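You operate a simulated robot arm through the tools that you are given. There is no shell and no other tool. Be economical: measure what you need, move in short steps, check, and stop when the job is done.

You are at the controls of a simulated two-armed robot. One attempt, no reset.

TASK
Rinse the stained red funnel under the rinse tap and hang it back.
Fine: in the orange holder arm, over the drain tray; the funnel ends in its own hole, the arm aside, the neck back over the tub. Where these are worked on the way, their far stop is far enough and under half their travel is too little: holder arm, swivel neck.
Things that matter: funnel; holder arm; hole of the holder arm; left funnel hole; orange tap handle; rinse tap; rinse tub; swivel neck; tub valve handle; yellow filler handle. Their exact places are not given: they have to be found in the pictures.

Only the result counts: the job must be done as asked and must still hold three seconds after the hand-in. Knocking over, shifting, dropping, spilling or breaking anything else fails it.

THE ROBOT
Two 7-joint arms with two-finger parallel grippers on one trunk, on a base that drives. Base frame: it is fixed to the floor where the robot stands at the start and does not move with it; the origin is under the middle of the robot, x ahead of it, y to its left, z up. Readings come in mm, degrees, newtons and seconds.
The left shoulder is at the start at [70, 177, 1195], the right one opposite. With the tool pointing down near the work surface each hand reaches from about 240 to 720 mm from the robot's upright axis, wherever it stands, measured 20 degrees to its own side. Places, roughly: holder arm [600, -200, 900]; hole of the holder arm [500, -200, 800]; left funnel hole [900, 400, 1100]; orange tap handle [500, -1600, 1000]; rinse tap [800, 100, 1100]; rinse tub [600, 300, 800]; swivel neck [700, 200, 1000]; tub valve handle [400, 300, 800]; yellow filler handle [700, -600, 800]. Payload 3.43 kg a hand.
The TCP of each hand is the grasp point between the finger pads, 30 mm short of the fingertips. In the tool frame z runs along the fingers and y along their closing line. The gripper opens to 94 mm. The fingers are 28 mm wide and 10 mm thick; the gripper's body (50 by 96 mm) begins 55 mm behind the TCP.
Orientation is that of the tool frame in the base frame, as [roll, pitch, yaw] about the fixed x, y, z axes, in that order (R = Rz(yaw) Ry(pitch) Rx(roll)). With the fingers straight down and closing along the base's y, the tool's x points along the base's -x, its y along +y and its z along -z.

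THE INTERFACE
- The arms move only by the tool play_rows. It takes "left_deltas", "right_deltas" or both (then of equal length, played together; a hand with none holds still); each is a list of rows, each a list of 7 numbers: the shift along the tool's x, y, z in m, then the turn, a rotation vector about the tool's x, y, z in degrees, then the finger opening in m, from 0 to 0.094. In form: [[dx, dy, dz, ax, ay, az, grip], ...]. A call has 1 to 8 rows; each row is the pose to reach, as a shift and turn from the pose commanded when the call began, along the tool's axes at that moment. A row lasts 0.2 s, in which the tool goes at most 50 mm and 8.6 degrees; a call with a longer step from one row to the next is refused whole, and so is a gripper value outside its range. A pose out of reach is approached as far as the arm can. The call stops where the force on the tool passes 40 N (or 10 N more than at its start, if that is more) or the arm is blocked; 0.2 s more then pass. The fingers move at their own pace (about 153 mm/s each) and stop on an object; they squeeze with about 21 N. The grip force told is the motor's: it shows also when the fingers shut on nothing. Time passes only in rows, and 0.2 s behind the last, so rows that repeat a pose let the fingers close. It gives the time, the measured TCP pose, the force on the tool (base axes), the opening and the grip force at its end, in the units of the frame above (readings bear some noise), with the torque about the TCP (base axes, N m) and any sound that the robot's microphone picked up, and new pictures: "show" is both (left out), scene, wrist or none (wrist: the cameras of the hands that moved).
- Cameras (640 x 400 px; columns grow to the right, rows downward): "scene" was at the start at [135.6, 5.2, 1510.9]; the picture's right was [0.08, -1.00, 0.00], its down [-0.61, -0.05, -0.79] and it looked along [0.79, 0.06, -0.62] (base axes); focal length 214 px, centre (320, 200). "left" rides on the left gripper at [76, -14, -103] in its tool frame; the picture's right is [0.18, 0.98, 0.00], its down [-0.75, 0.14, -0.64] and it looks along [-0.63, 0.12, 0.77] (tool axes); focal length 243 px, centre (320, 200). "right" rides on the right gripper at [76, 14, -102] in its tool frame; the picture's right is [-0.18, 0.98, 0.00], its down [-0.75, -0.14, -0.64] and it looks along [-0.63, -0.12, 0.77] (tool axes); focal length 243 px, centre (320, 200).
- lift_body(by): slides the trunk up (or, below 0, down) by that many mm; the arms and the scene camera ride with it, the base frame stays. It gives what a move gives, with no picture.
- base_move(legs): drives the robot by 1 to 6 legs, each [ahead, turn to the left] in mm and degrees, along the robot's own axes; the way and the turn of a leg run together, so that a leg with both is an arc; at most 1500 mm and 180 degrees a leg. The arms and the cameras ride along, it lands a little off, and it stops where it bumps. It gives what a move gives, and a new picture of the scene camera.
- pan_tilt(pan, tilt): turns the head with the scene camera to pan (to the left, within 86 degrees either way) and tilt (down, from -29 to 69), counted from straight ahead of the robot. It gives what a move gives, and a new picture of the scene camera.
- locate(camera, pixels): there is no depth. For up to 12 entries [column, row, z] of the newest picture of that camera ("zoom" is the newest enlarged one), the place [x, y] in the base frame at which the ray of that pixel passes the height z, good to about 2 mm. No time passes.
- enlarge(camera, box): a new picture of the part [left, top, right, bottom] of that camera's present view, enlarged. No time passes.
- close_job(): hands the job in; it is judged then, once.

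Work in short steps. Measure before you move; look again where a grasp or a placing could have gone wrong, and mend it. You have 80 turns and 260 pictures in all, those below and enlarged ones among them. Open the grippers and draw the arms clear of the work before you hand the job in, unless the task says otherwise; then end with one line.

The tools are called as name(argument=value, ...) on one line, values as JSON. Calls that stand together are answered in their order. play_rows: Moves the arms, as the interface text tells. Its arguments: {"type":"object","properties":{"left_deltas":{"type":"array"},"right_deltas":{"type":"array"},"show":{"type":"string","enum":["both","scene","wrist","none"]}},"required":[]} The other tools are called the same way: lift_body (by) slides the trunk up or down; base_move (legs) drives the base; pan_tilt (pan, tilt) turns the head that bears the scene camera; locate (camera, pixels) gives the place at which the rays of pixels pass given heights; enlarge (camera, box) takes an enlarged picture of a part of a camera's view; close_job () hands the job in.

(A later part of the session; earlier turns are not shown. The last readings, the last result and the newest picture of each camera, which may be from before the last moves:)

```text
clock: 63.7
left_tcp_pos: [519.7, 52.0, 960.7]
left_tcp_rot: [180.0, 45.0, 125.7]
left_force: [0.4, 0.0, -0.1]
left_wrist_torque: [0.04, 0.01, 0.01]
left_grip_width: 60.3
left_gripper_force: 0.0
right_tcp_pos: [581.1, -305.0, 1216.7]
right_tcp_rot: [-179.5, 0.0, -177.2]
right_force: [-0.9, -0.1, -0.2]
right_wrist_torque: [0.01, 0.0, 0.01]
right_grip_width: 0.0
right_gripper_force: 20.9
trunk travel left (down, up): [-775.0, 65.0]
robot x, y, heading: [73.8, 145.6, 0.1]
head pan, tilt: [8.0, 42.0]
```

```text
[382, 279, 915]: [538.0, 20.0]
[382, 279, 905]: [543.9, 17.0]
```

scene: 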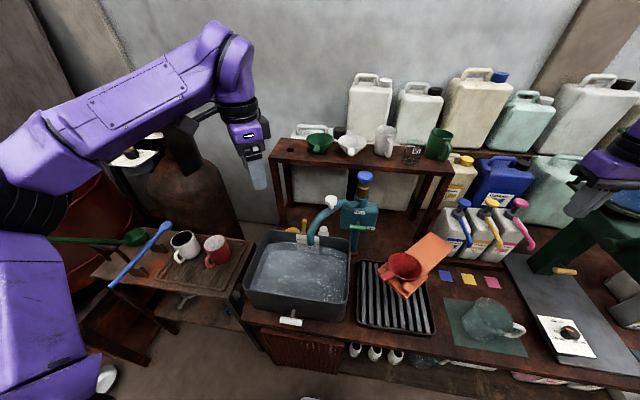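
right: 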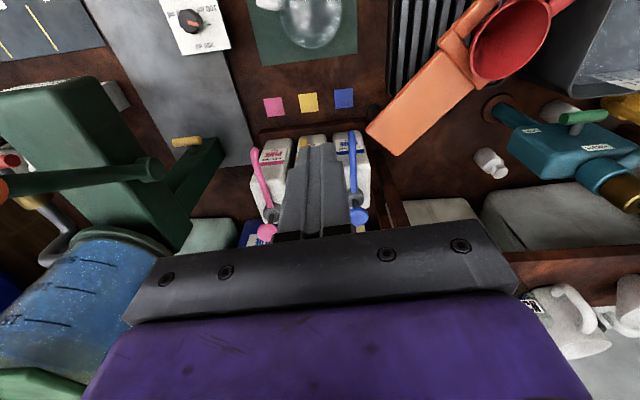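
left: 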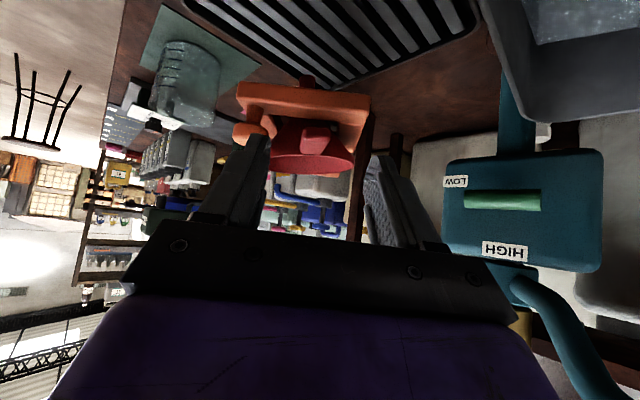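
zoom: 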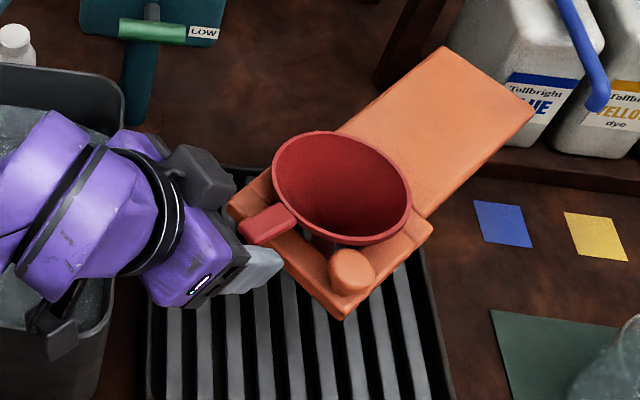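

Tip ≈ (536,21,922). Advance ≈62 mm to TCP (542,12,919) and close.

play_rows(left_deltas=[[-0.001, -0.002, 0.03, 0, 0, 0, 0.06], [-0.003, -0.004, 0.06, 0, 0, 0, 0.06], [-0.003, -0.004, 0.062, 0, 0, 0, 0.06]], show="wrist")

enlarge(camera="left", box=[200, 60, 440, 260])

enlarge(camera="scene", box=[340, 220, 460, 320])

```text
clock: 64.5
left_tcp_pos: [542.7, 13.7, 919.7]
left_tcp_rot: [180.0, 45.0, 125.8]
left_force: [-0.2, 0.1, 0.1]
left_wrist_torque: [0.0, 0.0, -0.02]
left_grip_width: 60.3
left_gripper_force: 0.0
right_tcp_pos: [580.4, -303.7, 1218.6]
right_tcp_rot: [-179.4, 0.1, -177.1]
right_force: [-0.3, -0.6, 0.5]
right_wrist_torque: [-0.05, 0.0, 0.01]
right_grip_width: 0.0
right_gripper_force: 21.0
trunk travel left (down, up): [-775.0, 65.0]
robot x, y, heading: [72.7, 145.9, 0.2]
head pan, tilt: [8.0, 42.0]
```

left: 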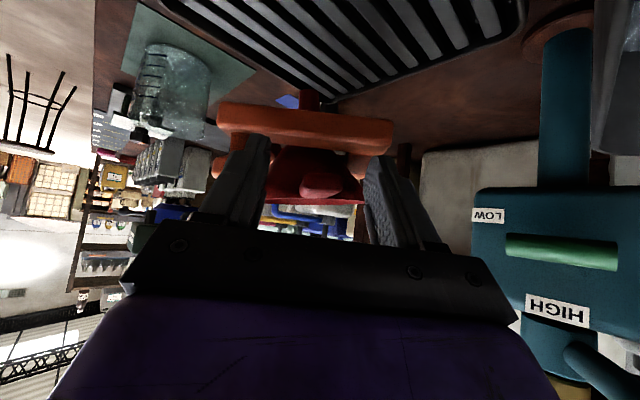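

```text
2.00 times, centred on (320, 160) of left
```

zoom: 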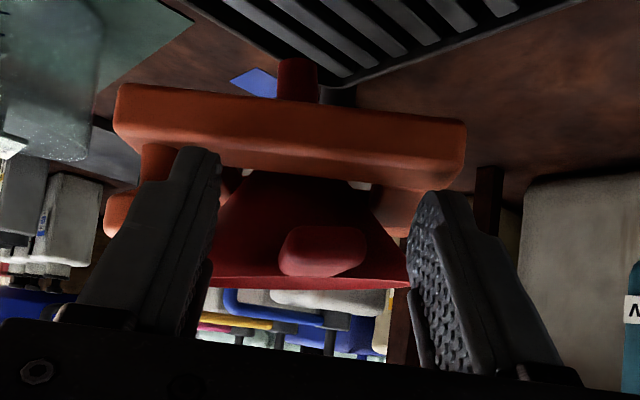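

```text
4.00 times, centred on (400, 270) of scene
```

zoom: 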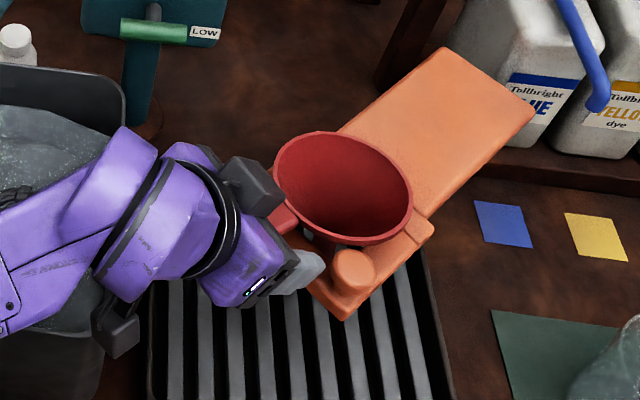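

The picture matches the first grasp (handle at left ≈ (321,186)). Close the fingers and lift slightly.

play_rows(left_deltas=[[0, 0, 0, 0, 0, 0, 0.03], [0, 0, 0, 0, 0, 0, 0.0], [0, 0, 0, 0, 0, 0, 0.0], [-0.01, 0, -0.01, 0, 0, 0, 0.0], [-0.03, 0, -0.03, 0, 0, 0, 0.0], [-0.06, 0, -0.06, 0, 0, 0, 0.0], [-0.09, 0, -0.09, 0, 0, 0, 0.0], [-0.11, 0, -0.11, 0, 0, 0, 0.0]], show="both")

enlarge(camera="scene", box=[340, 180, 500, 320])

enlarge(camera="left", box=[200, 60, 440, 260])

```text
clock: 66.3
left_tcp_pos: [540.5, 13.2, 1076.3]
left_tcp_rot: [-180.0, 45.0, 125.8]
left_force: [-0.3, -0.3, 0.3]
left_wrist_torque: [0.0, 0.02, 0.01]
left_grip_width: 23.8
left_gripper_force: 20.9
right_tcp_pos: [580.2, -305.5, 1217.3]
right_tcp_rot: [-179.5, 0.0, -177.0]
right_force: [0.3, -0.3, 0.1]
right_wrist_torque: [-0.02, -0.02, -0.01]
right_grip_width: 0.0
right_gripper_force: 20.8
trunk travel left (down, up): [-775.0, 65.0]
robot x, y, heading: [71.9, 146.7, 0.0]
head pan, tilt: [8.0, 42.0]
```

scene: 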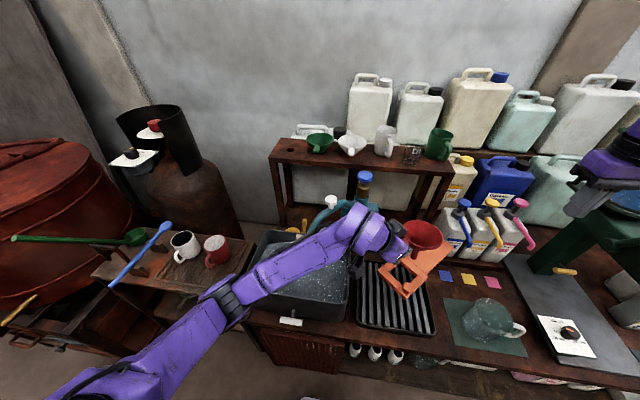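
left: 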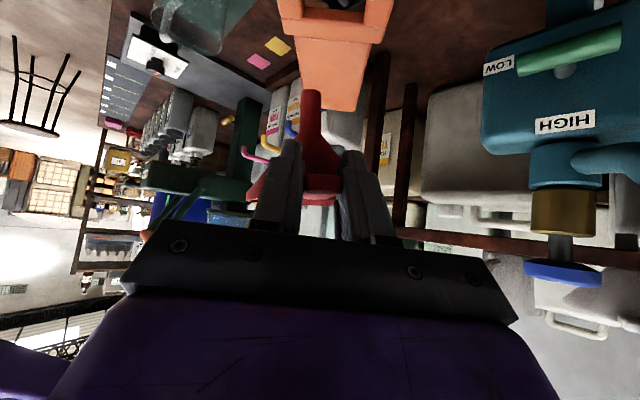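

```text
2.86 times, centred on (420, 250) of scene
```

zoom: 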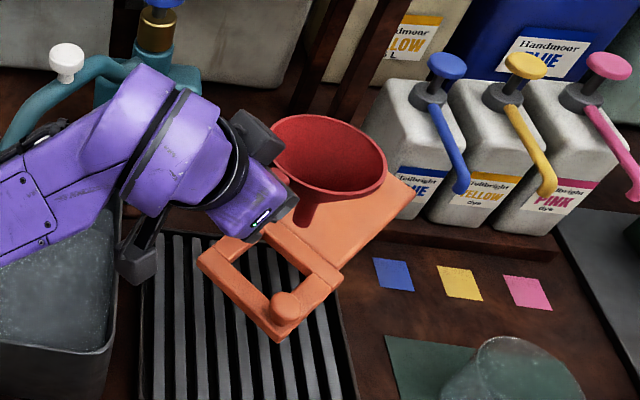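

```text
2.00 times, centred on (320, 160) of left
```

zoom: 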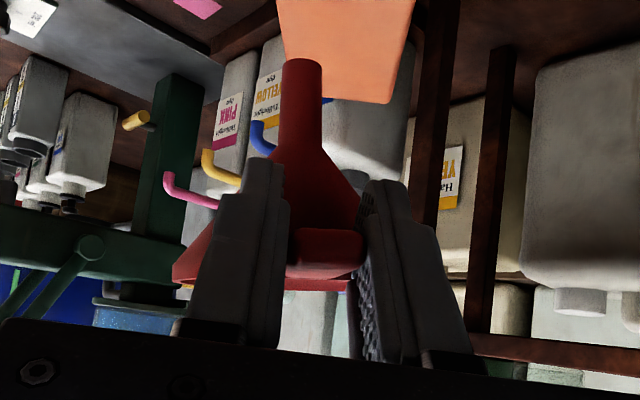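

Funnel held (slightly cocked grip, 23.8 mm). Lift to z≈1290, then go back horizontally to the left.

play_rows(left_deltas=[[-0.03, 0, -0.03, 0, 0, 0, 0.0], [-0.06, 0, -0.06, 0, 0, 0, 0.0], [-0.09, 0, -0.09, 0, 0, 0, 0.0], [-0.12, 0, -0.12, 0, 0, 0, 0.0], [-0.152, 0, -0.152, 0, 0, 0, 0.0]], show="none")

play_rows(left_deltas=[[0.0245, 0.0278, -0.0245, 0, 0, 0, 0.0], [0.049, 0.0555, -0.049, 0, 0, 0, 0.0], [0.0736, 0.0833, -0.0736, 0, 0, 0, 0.0], [0.0981, 0.111, -0.0981, 0, 0, 0, 0.0], [0.1226, 0.1388, -0.1226, 0, 0, 0, 0.0], [0.1472, 0.1665, -0.1472, 0, 0, 0, 0.0], [0.1717, 0.1943, -0.1717, 0, 0, 0, 0.0], [0.1962, 0.222, -0.1962, 0, 0, 0, 0.0]], show="scene")

```text
clock: 67.5
left_tcp_pos: [538.9, 13.0, 1291.6]
left_tcp_rot: [180.0, 45.0, 125.7]
left_force: [0.1, -0.2, -0.3]
left_wrist_torque: [0.03, 0.02, 0.02]
left_grip_width: 23.2
left_gripper_force: 21.0
right_tcp_pos: [579.2, -304.6, 1217.4]
right_tcp_rot: [-179.4, 0.1, -177.1]
right_force: [-0.5, 0.4, -0.1]
right_wrist_torque: [-0.02, 0.0, -0.03]
right_grip_width: 0.1
right_gripper_force: 21.0
trunk travel left (down, up): [-775.0, 65.0]
robot x, y, heading: [71.0, 146.2, 0.3]
head pan, tilt: [8.0, 42.0]
```

```text
clock: 69.3
left_tcp_pos: [559.3, 370.9, 1290.4]
left_tcp_rot: [-180.0, 45.0, 125.8]
left_force: [0.3, 0.2, -0.3]
left_wrist_torque: [0.03, 0.01, 0.0]
left_grip_width: 23.4
left_gripper_force: 20.9
right_tcp_pos: [580.0, -303.1, 1219.2]
right_tcp_rot: [-179.3, 0.1, -177.1]
right_force: [-0.3, 0.0, 0.3]
right_wrist_torque: [-0.02, 0.01, -0.03]
right_grip_width: 0.1
right_gripper_force: 21.1
trunk travel left (down, up): [-775.0, 65.0]
robot x, y, heading: [74.6, 141.4, 0.3]
head pan, tilt: [8.0, 42.0]
```

scene: 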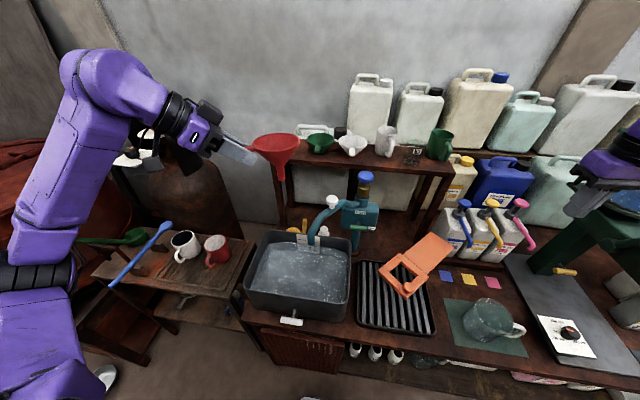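

Rotate back +55° about the vertical while moving toward the rack to x≈750.

play_rows(left_deltas=[[-0.0113, 0.0221, 0.0113, -5.556, 0, -5.556, 0.0], [-0.0226, 0.0443, 0.0226, -11.11, 0, -11.11, 0.0], [-0.0339, 0.0664, 0.0339, -16.67, 0, -16.67, 0.0], [-0.0451, 0.0886, 0.0451, -22.22, 0, -22.22, 0.0], [-0.0564, 0.1107, 0.0564, -27.78, 0, -27.78, 0.0], [-0.0677, 0.1329, 0.0677, -33.34, 0, -33.34, 0.0], [-0.079, 0.155, 0.079, -38.89, 0, -38.89, 0.0]], show="both")

enlarge(camera="scene", box=[230, 50, 350, 180])

enlarge(camera="left", box=[200, 0, 440, 220])

```text
clock: 70.9
left_tcp_pos: [752.5, 367.6, 1290.1]
left_tcp_rot: [179.9, 44.9, -179.1]
left_force: [0.3, -0.3, -0.3]
left_wrist_torque: [0.02, 0.07, 0.0]
left_grip_width: 23.5
left_gripper_force: 20.9
right_tcp_pos: [580.9, -306.4, 1217.0]
right_tcp_rot: [-179.4, 0.0, -177.1]
right_force: [-0.4, -0.4, 0.5]
right_wrist_torque: [0.02, -0.02, -0.01]
right_grip_width: 0.0
right_gripper_force: 21.1
trunk travel left (down, up): [-775.0, 65.0]
robot x, y, heading: [70.7, 145.2, 0.1]
head pan, tilt: [8.0, 42.0]
```

scene: 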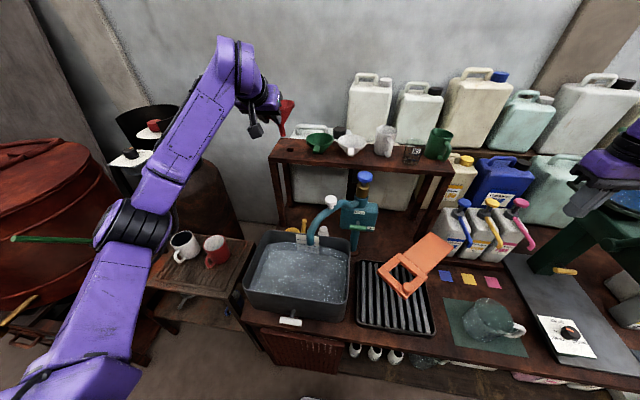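
left: 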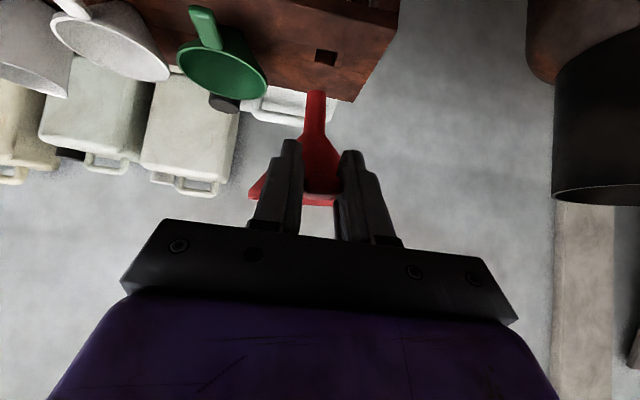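

```text
3.08 times, centred on (290, 115) of scene
```

zoom: 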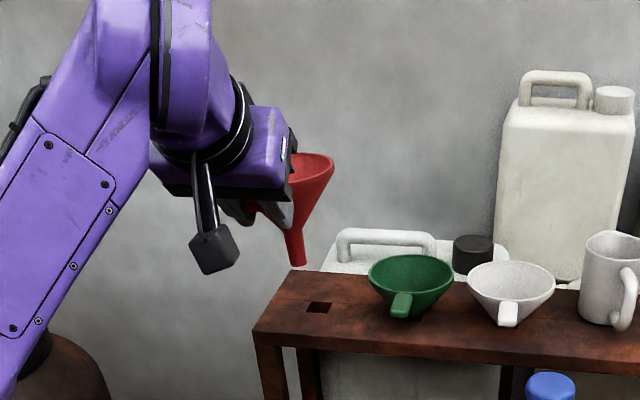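

```text
1.82 times, centred on (320, 110) of left
```

zoom: 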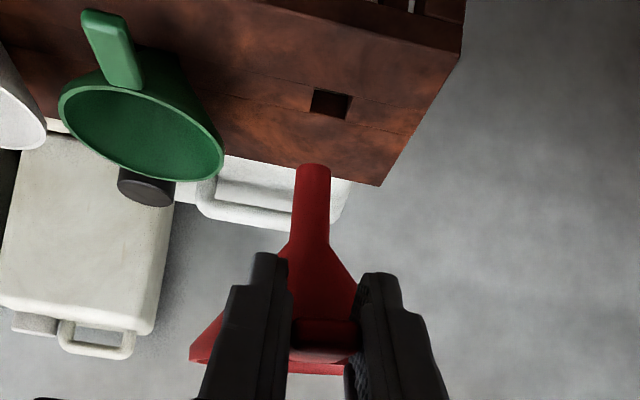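

Spout end at left (316,92), scene (282.5,136); hole at left (325.5,56.7), scene zoom (320,307). Triangulate both.

locate(camera="left", pixels=[[325.5, 56.7, 1097], [316, 93, 1190], [316, 93, 1170], [316, 93, 1180]])

locate(camera="scene", pixels=[[290, 149.7, 1097], [282.5, 135, 1190], [282.5, 135, 1170], [282.5, 135, 1180]])

```text
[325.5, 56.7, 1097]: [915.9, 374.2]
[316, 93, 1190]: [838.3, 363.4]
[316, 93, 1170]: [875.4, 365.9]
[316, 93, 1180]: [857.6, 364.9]
```

```text
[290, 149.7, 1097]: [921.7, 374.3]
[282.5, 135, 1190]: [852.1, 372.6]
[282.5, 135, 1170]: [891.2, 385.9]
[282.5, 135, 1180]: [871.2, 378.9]
```

Hole ≈ (916,374). Using the earlier offset (84.7 mm), go to TCP ≈ (835,377), then down 60 mm and check.

play_rows(left_deltas=[[-0.029, 0.005, 0.029, 0, 0, 0, 0.0], [-0.058, 0.0107, 0.058, 0, 0, 0, 0.0], [-0.037, 0.0107, 0.079, 0, 0, 0, 0.0], [-0.016, 0.0107, 0.1, 0, 0, 0, 0.0]], show="both")

enlarge(camera="scene", box=[250, 80, 340, 170])

enlarge(camera="left", box=[220, 0, 420, 220])

```text
clock: 71.9
left_tcp_pos: [832.2, 377.7, 1228.7]
left_tcp_rot: [-179.9, 45.1, -179.2]
left_force: [-0.3, 0.3, -1.0]
left_wrist_torque: [-0.01, 0.05, -0.01]
left_grip_width: 23.4
left_gripper_force: 20.1
right_tcp_pos: [581.8, -303.4, 1216.9]
right_tcp_rot: [-179.5, 0.0, -177.1]
right_force: [-0.1, -0.3, 0.7]
right_wrist_torque: [-0.02, -0.01, 0.01]
right_grip_width: 0.0
right_gripper_force: 20.9
trunk travel left (down, up): [-775.0, 65.0]
robot x, y, heading: [74.2, 144.7, 0.6]
head pan, tilt: [8.0, 42.0]
```

scene: 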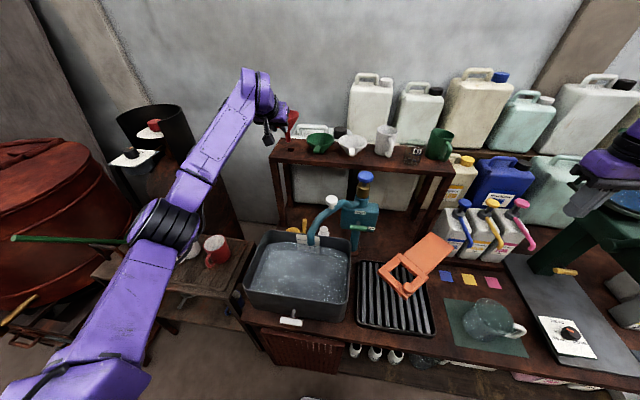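
left: 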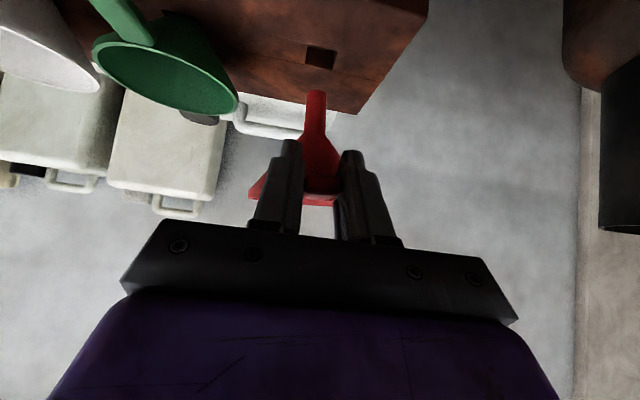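

```text
4.44 times, centred on (295, 125) of scene
```

zoom: 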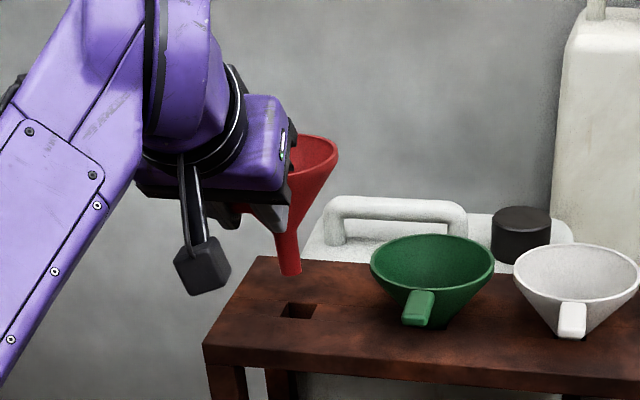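

```text
1.82 times, centred on (320, 110) of left
```

zoom: 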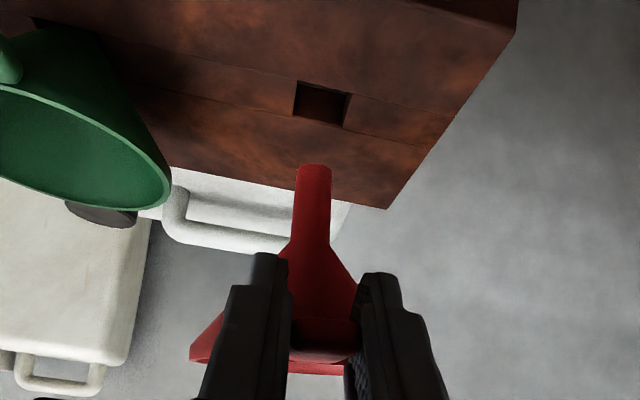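

Now the spout end is at left (316,93), scene (288,141); compare with hole (left ≈ (321,56)).

locate(camera="left", pixels=[[320.5, 57, 1097], [315.5, 93, 1140], [315.5, 93, 1125], [315.5, 93, 1110]])

locate(camera="scene", pixels=[[290, 149.7, 1097], [288, 140.7, 1140], [288, 140.7, 1125], [288, 140.7, 1110]])

```text
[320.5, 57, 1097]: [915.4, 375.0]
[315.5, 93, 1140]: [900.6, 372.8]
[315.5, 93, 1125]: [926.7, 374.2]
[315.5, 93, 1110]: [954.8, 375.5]
```

```text
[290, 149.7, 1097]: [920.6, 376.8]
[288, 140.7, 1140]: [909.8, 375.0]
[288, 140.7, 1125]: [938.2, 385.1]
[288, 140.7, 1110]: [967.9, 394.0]
```

Lower 28 mm more so that the spout end is just over the board, for a direct comparison.

play_rows(left_deltas=[[0.01, 0, 0.01, 0, 0, 0, 0.0], [0.02, 0, 0.02, 0, 0, 0, 0.0], [0.02, 0, 0.02, 0, 0, 0, 0.0]], show="wrist")

enlarge(camera="scene", box=[265, 110, 325, 170])

enlarge(camera="left", box=[260, 20, 380, 140])

```text
clock: 72.7
left_tcp_pos: [829.3, 378.7, 1202.8]
left_tcp_rot: [-180.0, 45.0, -179.2]
left_force: [0.1, 0.0, 0.1]
left_wrist_torque: [0.02, 0.06, -0.03]
left_grip_width: 23.4
left_gripper_force: 20.4
right_tcp_pos: [580.1, -305.4, 1217.2]
right_tcp_rot: [-179.3, 0.1, -177.1]
right_force: [0.2, -0.1, 0.2]
right_wrist_torque: [0.0, 0.0, 0.0]
right_grip_width: 0.0
right_gripper_force: 20.7
trunk travel left (down, up): [-775.0, 65.0]
robot x, y, heading: [74.3, 141.7, 0.1]
head pan, tilt: [8.0, 42.0]
```

left: 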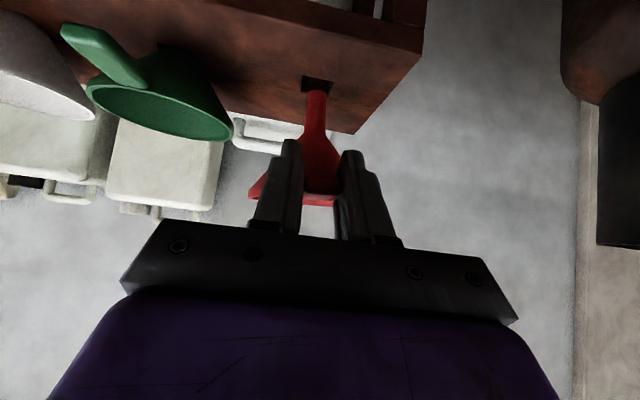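

```text
6.67 times, centred on (295, 140) of scene
```

zoom: 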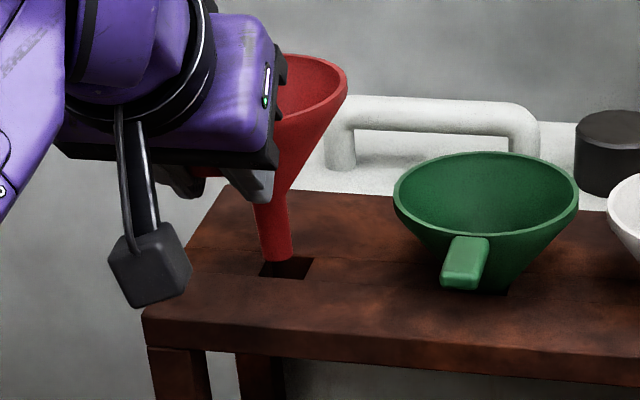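

```text
3.33 times, centred on (320, 80) of left
```

zoom: 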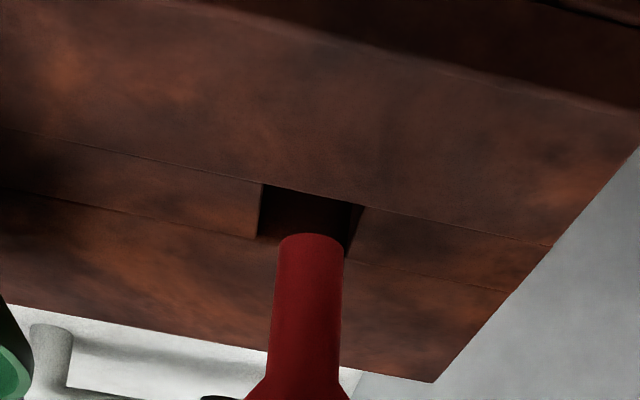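

Spout end is centred on the hole in both views (hole rows 183–243, spout (310,236) in the zoom). Lower 20 mm and check.

play_rows(left_deltas=[[0.007, 0, 0.007, 0, 0, 0, 0.0], [0.014, 0, 0.014, 0, 0, 0, 0.0]], show="wrist")

enlarge(camera="scene", box=[265, 110, 325, 170])

enlarge(camera="left", box=[260, 40, 380, 160])

```text
clock: 73.3
left_tcp_pos: [828.4, 378.8, 1187.6]
left_tcp_rot: [179.9, 45.3, -179.4]
left_force: [-5.2, 0.3, 12.7]
left_wrist_torque: [0.08, -0.46, 0.07]
left_grip_width: 23.4
left_gripper_force: 20.9
right_tcp_pos: [576.1, -305.5, 1219.1]
right_tcp_rot: [-179.5, 0.3, -177.1]
right_force: [-0.1, -0.4, 0.1]
right_wrist_torque: [0.02, 0.01, 0.0]
right_grip_width: 0.1
right_gripper_force: 21.4
trunk travel left (down, up): [-775.0, 65.0]
robot x, y, heading: [76.5, 142.9, 0.4]
head pan, tilt: [8.0, 42.0]
```

left: 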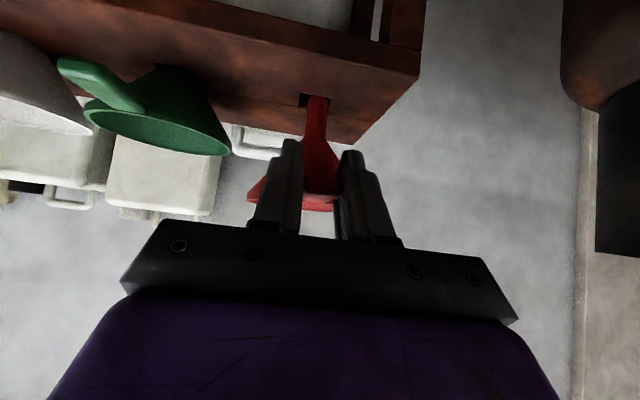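

```text
6.67 times, centred on (295, 140) of scene
```

zoom: 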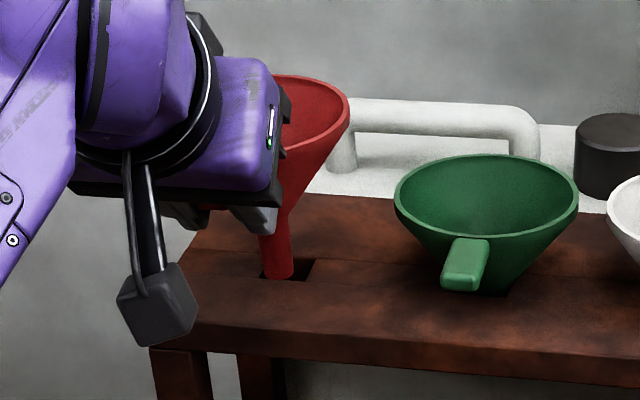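

```text
3.33 times, centred on (320, 100) of left
```

zoom: 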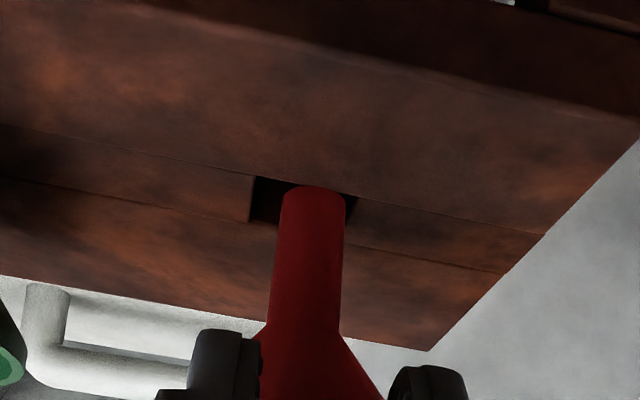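

The spout touches the hole's front edge (12 N). Lift 6 mm, shift +7 mm in x and −2 mm in y, and lower again.

play_rows(left_deltas=[[-0.005, 0, -0.005, 0, 0, 0, 0.0], [-0.01, -0.002, 0.0, 0, 0, 0, 0.0], [-0.005, -0.002, 0.005, 0, 0, 0, 0.0], [0.002, -0.002, 0.012, 0, 0, 0, 0.0]], show="wrist")

enlarge(camera="scene", box=[265, 110, 325, 170])

enlarge(camera="left", box=[260, 40, 380, 160])

```text
clock: 74.3
left_tcp_pos: [839.1, 378.6, 1171.0]
left_tcp_rot: [-180.0, 44.9, -179.2]
left_force: [0.1, 0.8, -0.9]
left_wrist_torque: [-0.03, 0.0, 0.0]
left_grip_width: 23.7
left_gripper_force: 21.1
right_tcp_pos: [581.3, -304.5, 1217.3]
right_tcp_rot: [-179.4, 0.0, -177.1]
right_force: [0.9, 0.3, 0.1]
right_wrist_torque: [0.01, -0.01, -0.04]
right_grip_width: 0.2
right_gripper_force: 20.9
trunk travel left (down, up): [-775.0, 65.0]
robot x, y, heading: [76.7, 140.5, 0.2]
head pan, tilt: [8.0, 42.0]
```

left: 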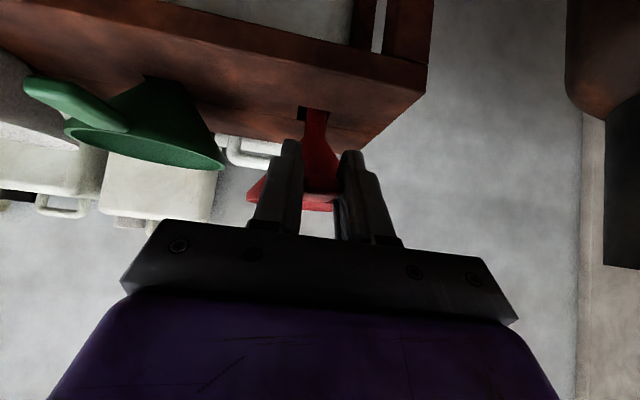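

```text
6.67 times, centred on (295, 140) of scene
```

zoom: 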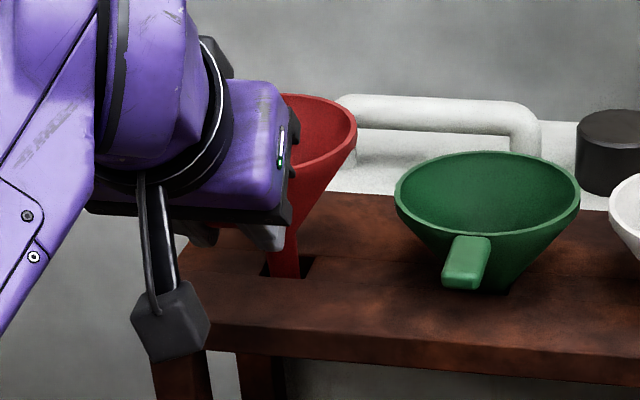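

```text
3.33 times, centred on (320, 100) of left
```

zoom: 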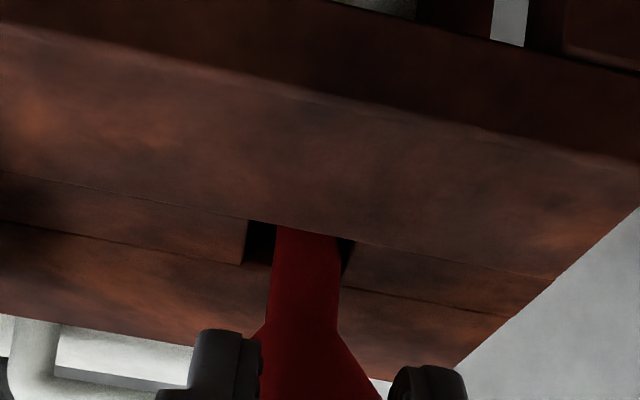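

Spout has entered without force. Lower a further 22 mm in small steps.

play_rows(left_deltas=[[0.0045, -0.001, 0.0045, 0, 0, 0, 0.0], [0.009, -0.001, 0.009, 0, 0, 0, 0.0], [0.0125, -0.001, 0.0125, 0, 0, 0, 0.0], [0.0155, -0.001, 0.0155, 0, 0, 0, 0.0]], show="wrist")

enlarge(camera="scene", box=[265, 110, 325, 170])

enlarge(camera="left", box=[240, 60, 400, 220])

```text
clock: 75.3
left_tcp_pos: [838.4, 377.2, 1151.6]
left_tcp_rot: [179.9, 45.0, -179.2]
left_force: [0.4, -1.2, 0.0]
left_wrist_torque: [-0.01, 0.0, -0.03]
left_grip_width: 23.3
left_gripper_force: 21.5
right_tcp_pos: [580.9, -305.6, 1216.8]
right_tcp_rot: [-179.4, 0.0, -177.2]
right_force: [-0.1, 0.2, -1.0]
right_wrist_torque: [0.02, -0.03, -0.02]
right_grip_width: 0.0
right_gripper_force: 21.2
trunk travel left (down, up): [-775.0, 65.0]
robot x, y, heading: [74.7, 148.2, 0.2]
head pan, tilt: [8.0, 42.0]
```

left: 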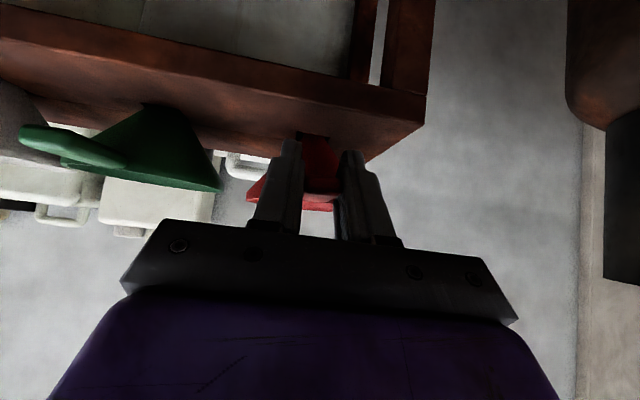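

```text
6.67 times, centred on (295, 140) of scene
```

zoom: 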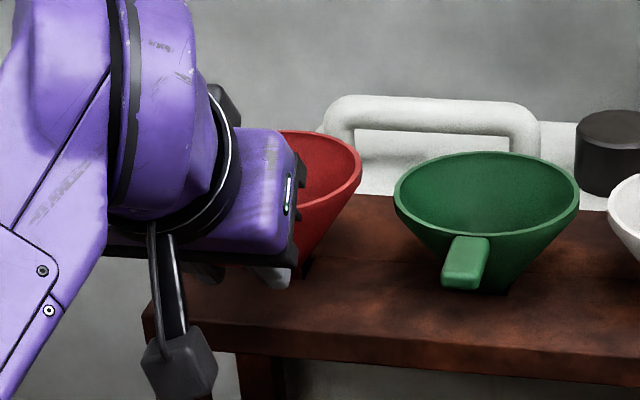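

```text
2.50 times, centred on (320, 140) of left
```

zoom: 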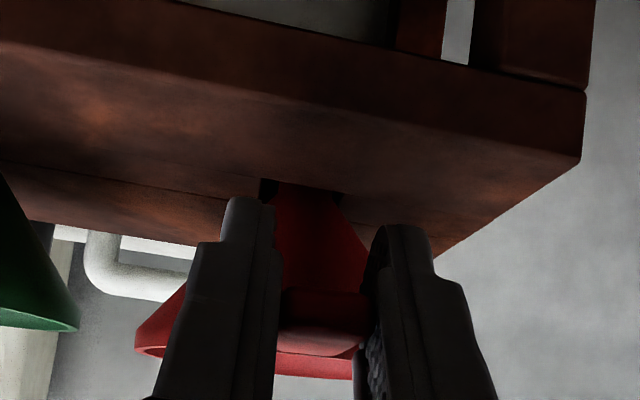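

Nearly seated; lower up to 9 mm more to feel contact.

play_rows(left_deltas=[[0.002, 0, 0.002, 0, 0, 0, 0.0], [0.004, 0, 0.004, 0, 0, 0, 0.0], [0.006, 0, 0.006, 0, 0, 0, 0.0]], show="none")

enlarge(camera="scene", box=[265, 110, 325, 170])

```text
clock: 76.1
left_tcp_pos: [836.0, 375.3, 1145.9]
left_tcp_rot: [179.9, 45.3, -179.3]
left_force: [-4.3, -1.3, 9.4]
left_wrist_torque: [0.02, -0.58, -0.07]
left_grip_width: 23.3
left_gripper_force: 21.3
right_tcp_pos: [577.7, -304.4, 1219.1]
right_tcp_rot: [-179.5, 0.3, -177.1]
right_force: [-1.0, 1.4, 0.1]
right_wrist_torque: [-0.02, 0.0, 0.0]
right_grip_width: 0.0
right_gripper_force: 20.8
trunk travel left (down, up): [-775.0, 65.0]
robot x, y, heading: [72.6, 142.8, 0.3]
head pan, tilt: [8.0, 42.0]
```

```text
6.67 times, centred on (295, 140) of scene
```

zoom: 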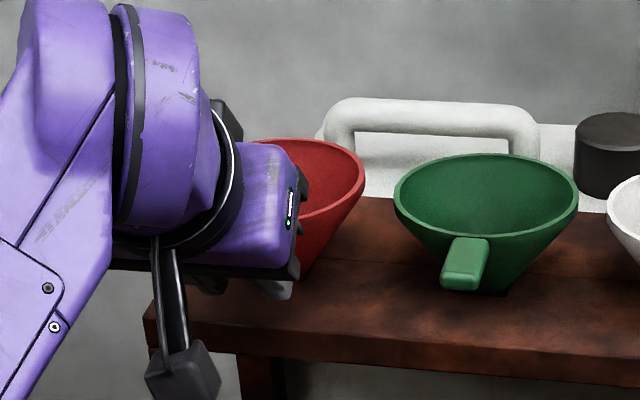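

Seated (9 N up). Open the fingers, then withdraw back along the tool axis and up.

play_rows(left_deltas=[[0, 0, 0, 0, 0, 0, 0.03], [0, 0, 0, 0, 0, 0, 0.06], [0, 0, 0, 0, 0, 0, 0.06], [0, 0, -0.035, 0, 0, 0, 0.06], [0, 0, -0.075, 0, 0, 0, 0.06], [0, 0, -0.115, 0, 0, 0, 0.06], [0, 0, -0.155, 0, 0, 0, 0.06]], show="both")

enlarge(camera="scene", box=[255, 110, 335, 180])

enlarge(camera="left", box=[220, 40, 420, 220])

```text
clock: 77.7
left_tcp_pos: [727.0, 376.6, 1254.4]
left_tcp_rot: [-179.9, 45.1, -179.2]
left_force: [-0.1, 0.0, 0.4]
left_wrist_torque: [0.0, 0.01, 0.01]
left_grip_width: 60.2
left_gripper_force: 0.1
right_tcp_pos: [578.5, -304.9, 1218.6]
right_tcp_rot: [-179.4, 0.0, -177.1]
right_force: [0.3, -0.1, -0.2]
right_wrist_torque: [0.02, 0.0, 0.01]
right_grip_width: 0.2
right_gripper_force: 21.1
trunk travel left (down, up): [-775.0, 65.0]
robot x, y, heading: [71.2, 139.8, 0.1]
head pan, tilt: [8.0, 42.0]
```

scene: 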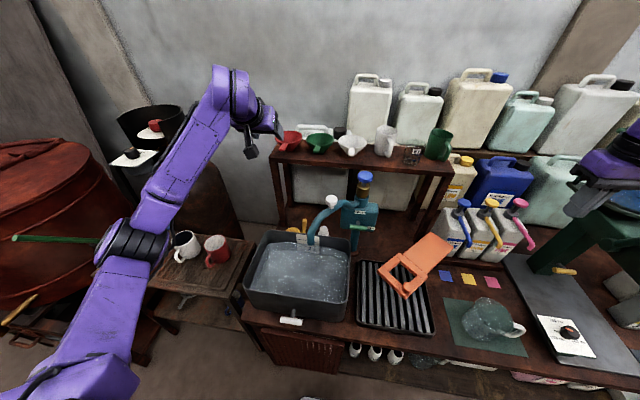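
left: 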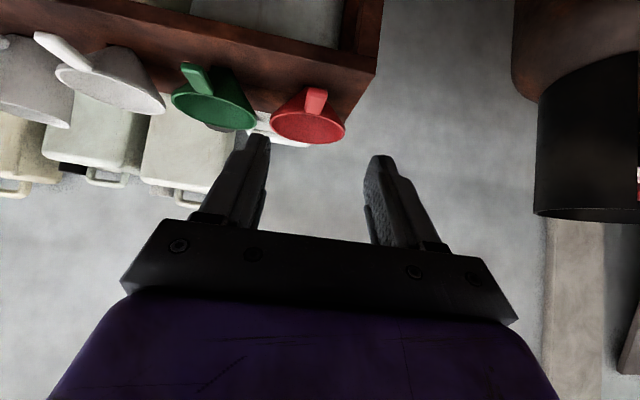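

```text
5.71 times, centred on (295, 145) of scene
```

zoom: 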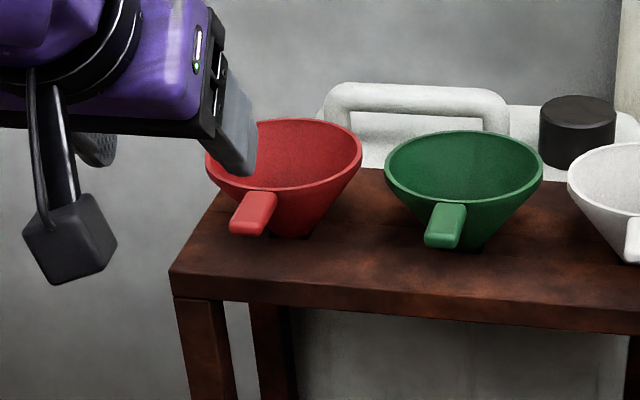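

```text
2.22 times, centred on (320, 130) of left
```

zoom: 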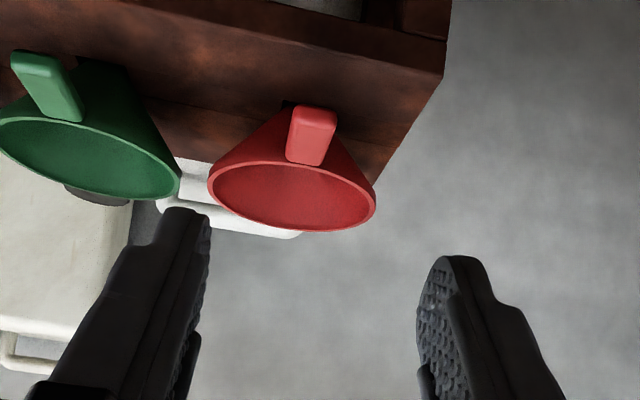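

Funnel hangs clean in its own hole. Now the right hand goes over the holder hole at (579,−50) to swing the arm back aside; left hand draws back.

play_rows(right_deltas=[[-0.002, 0.0425, 0, 0, 0, 0, 0], [-0.004, 0.085, 0, 0, 0, 0, 0], [-0.0065, 0.1275, 0.02, 0, 0, 0, 0], [-0.009, 0.17, 0.04, 0, 0, 0, 0], [-0.011, 0.2125, 0.06, 0, 0, 0, 0], [-0.013, 0.2547, 0.08, 0, 0, 0, 0], [-0.013, 0.2547, 0.125, 0, 0, 0, 0], [-0.013, 0.2547, 0.17, 0, 0, 0, 0]], left_deltas=[[0.028, 0, -0.028, 0, 0, 0, 0.06], [0.056, 0, -0.056, 0, 0, 0, 0.06], [0.084, 0, -0.084, 0, 0, 0, 0.06], [0.112, 0, -0.112, 0, 0, 0, 0.06], [0.112, 0, -0.112, 0, 0, 0, 0.06], [0.112, 0, -0.112, 0, 0, 0, 0.06], [0.112, 0, -0.112, 0, 0, 0, 0.06], [0.112, 0, -0.112, 0, 0, 0, 0.06]], show="both")

enlarge(camera="right", box=[180, 0, 460, 200])

```text
clock: 79.5
left_tcp_pos: [570.7, 370.6, 1252.7]
left_tcp_rot: [179.5, 44.8, -179.4]
left_force: [0.5, 0.8, -0.3]
left_wrist_torque: [0.0, 0.03, 0.0]
left_grip_width: 59.8
left_gripper_force: 0.2
right_tcp_pos: [584.7, -51.8, 1042.0]
right_tcp_rot: [-179.5, 0.0, -177.2]
right_force: [0.8, 0.5, -0.3]
right_wrist_torque: [-0.02, -0.02, 0.03]
right_grip_width: 0.1
right_gripper_force: 21.1
trunk travel left (down, up): [-775.0, 65.0]
robot x, y, heading: [70.7, 143.5, 0.4]
head pan, tilt: [8.0, 42.0]
```

scene: 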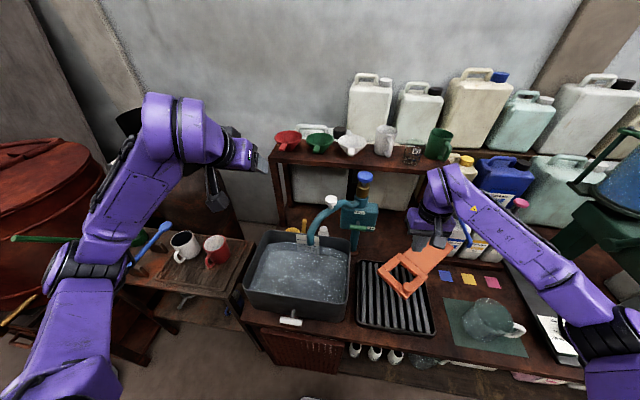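
right: 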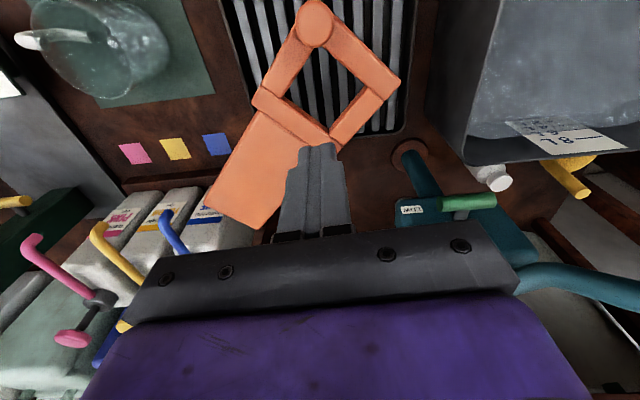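
left: 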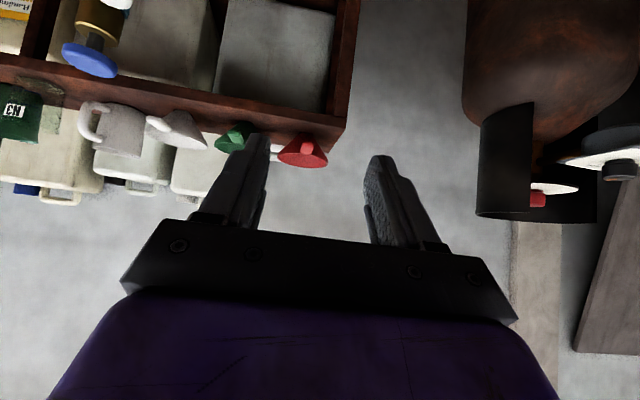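

```text
2.00 times, centred on (320, 100) of right
```

zoom: 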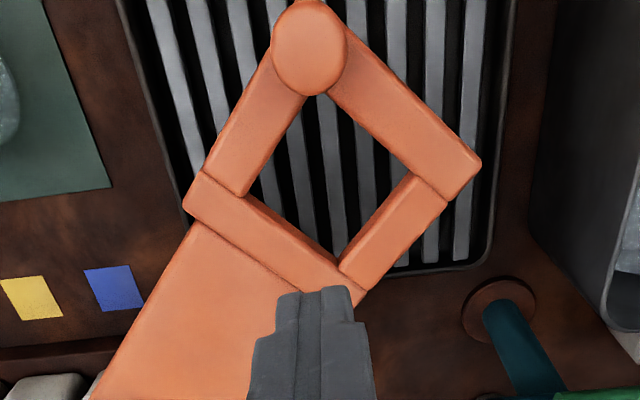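

Measure the hole corners at z≈885.

locate(camera="right", pixels=[[312.5, 48.5, 885], [365, 89, 885], [330, 131, 885], [283.5, 95, 885], [318, 146, 1012]])

```text
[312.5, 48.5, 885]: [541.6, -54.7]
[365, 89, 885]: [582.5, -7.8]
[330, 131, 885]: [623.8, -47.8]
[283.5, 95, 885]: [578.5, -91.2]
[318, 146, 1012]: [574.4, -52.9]
```

Centred. Descend into the hole and push the arm back along the arc toward its original side.

play_rows(right_deltas=[[0.003, 0, 0.047, 0, 0, 0, 0], [0.003, 0, 0.094, 0, 0, 0, 0], [0.003, 0, 0.14, 0, 0, 0, 0], [0.0178, -0.0091, 0.14, 0, 0, 0, 0], [0.0381, -0.0318, 0.14, 0, 0, 0, 0], [0.0561, -0.0602, 0.14, 0, 0, 0, 0], [0.069, -0.0912, 0.14, 0, 0, 0, 0]], show="both")

```text
clock: 81.1
left_tcp_pos: [569.0, 370.2, 1252.9]
left_tcp_rot: [179.5, 44.8, -179.4]
left_force: [0.2, -0.2, 0.0]
left_wrist_torque: [-0.01, 0.0, 0.07]
left_grip_width: 60.1
left_gripper_force: 0.1
right_tcp_pos: [519.1, -147.9, 905.5]
right_tcp_rot: [-179.5, 0.1, -177.1]
right_force: [0.3, 0.1, -0.2]
right_wrist_torque: [0.02, 0.0, 0.0]
right_grip_width: 0.2
right_gripper_force: 20.8
trunk travel left (down, up): [-775.0, 65.0]
robot x, y, heading: [70.9, 149.7, 0.2]
head pan, tilt: [8.0, 42.0]
```

scene: 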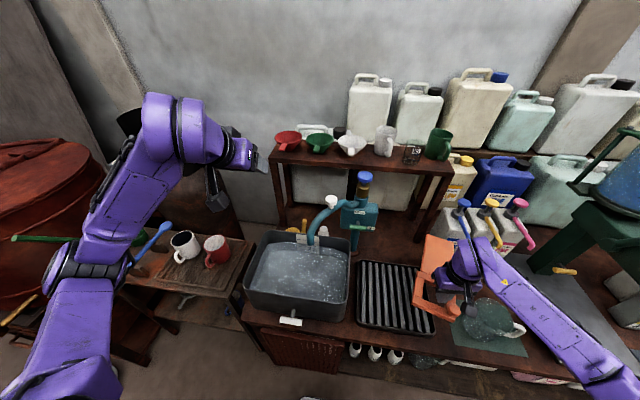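
right: 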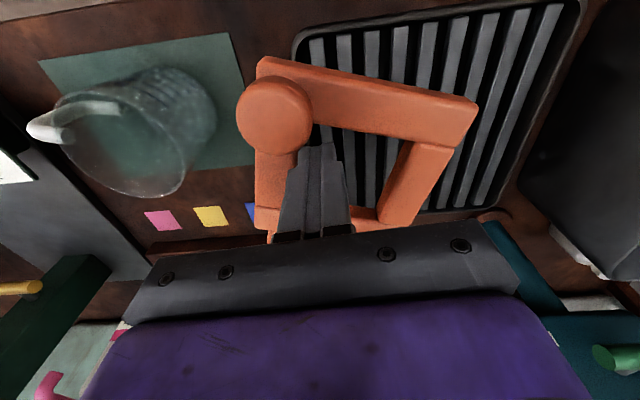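

Continue to the original position in smaller steps.

play_rows(right_deltas=[[0.004, -0.016, 0, 0, 0, 0, 0], [0.0059, -0.0313, 0, 0, 0, 0, 0], [0.007, -0.048, 0, 0, 0, 0, 0], [0.0073, -0.0608, 0, 0, 0, 0, 0], [0.007, -0.0668, 0, 0, 0, 0, 0]], show="both")

enlarge(camera="scene", box=[410, 220, 530, 340])

```text
clock: 82.3
left_tcp_pos: [569.7, 371.7, 1252.7]
left_tcp_rot: [179.5, 44.7, -179.4]
left_force: [-0.7, -0.5, -0.6]
left_wrist_torque: [0.01, -0.02, -0.03]
left_grip_width: 60.1
left_gripper_force: 0.1
right_tcp_pos: [515.0, -214.4, 905.7]
right_tcp_rot: [-179.5, -0.3, -177.0]
right_force: [0.7, -0.3, -0.7]
right_wrist_torque: [0.01, 0.04, -0.01]
right_grip_width: 0.0
right_gripper_force: 21.4
right hand out of reach, approached as far as the arm can: row 2, 3
trunk travel left (down, up): [-775.0, 65.0]
robot x, y, heading: [73.5, 148.2, 0.5]
head pan, tilt: [8.0, 42.0]
```

scene: 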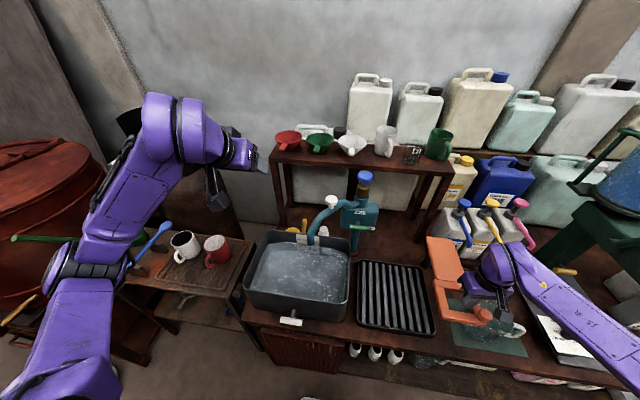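
right: 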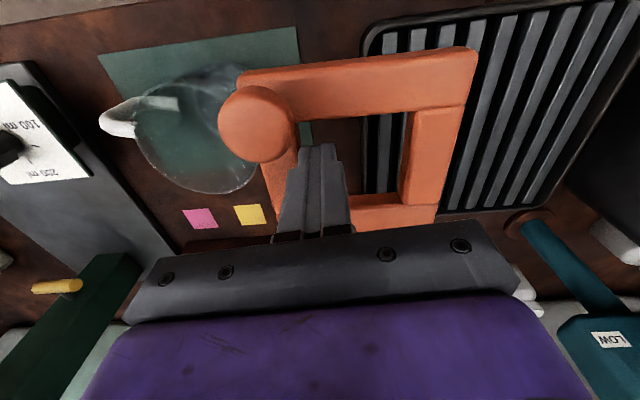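

```text
3.33 times, centred on (470, 280) of scene
5 turns are left
```

zoom: 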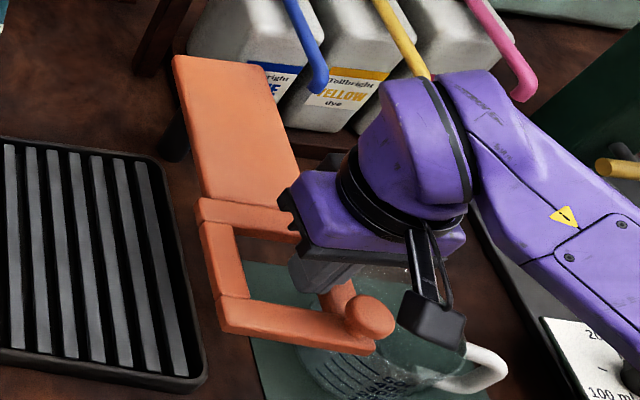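

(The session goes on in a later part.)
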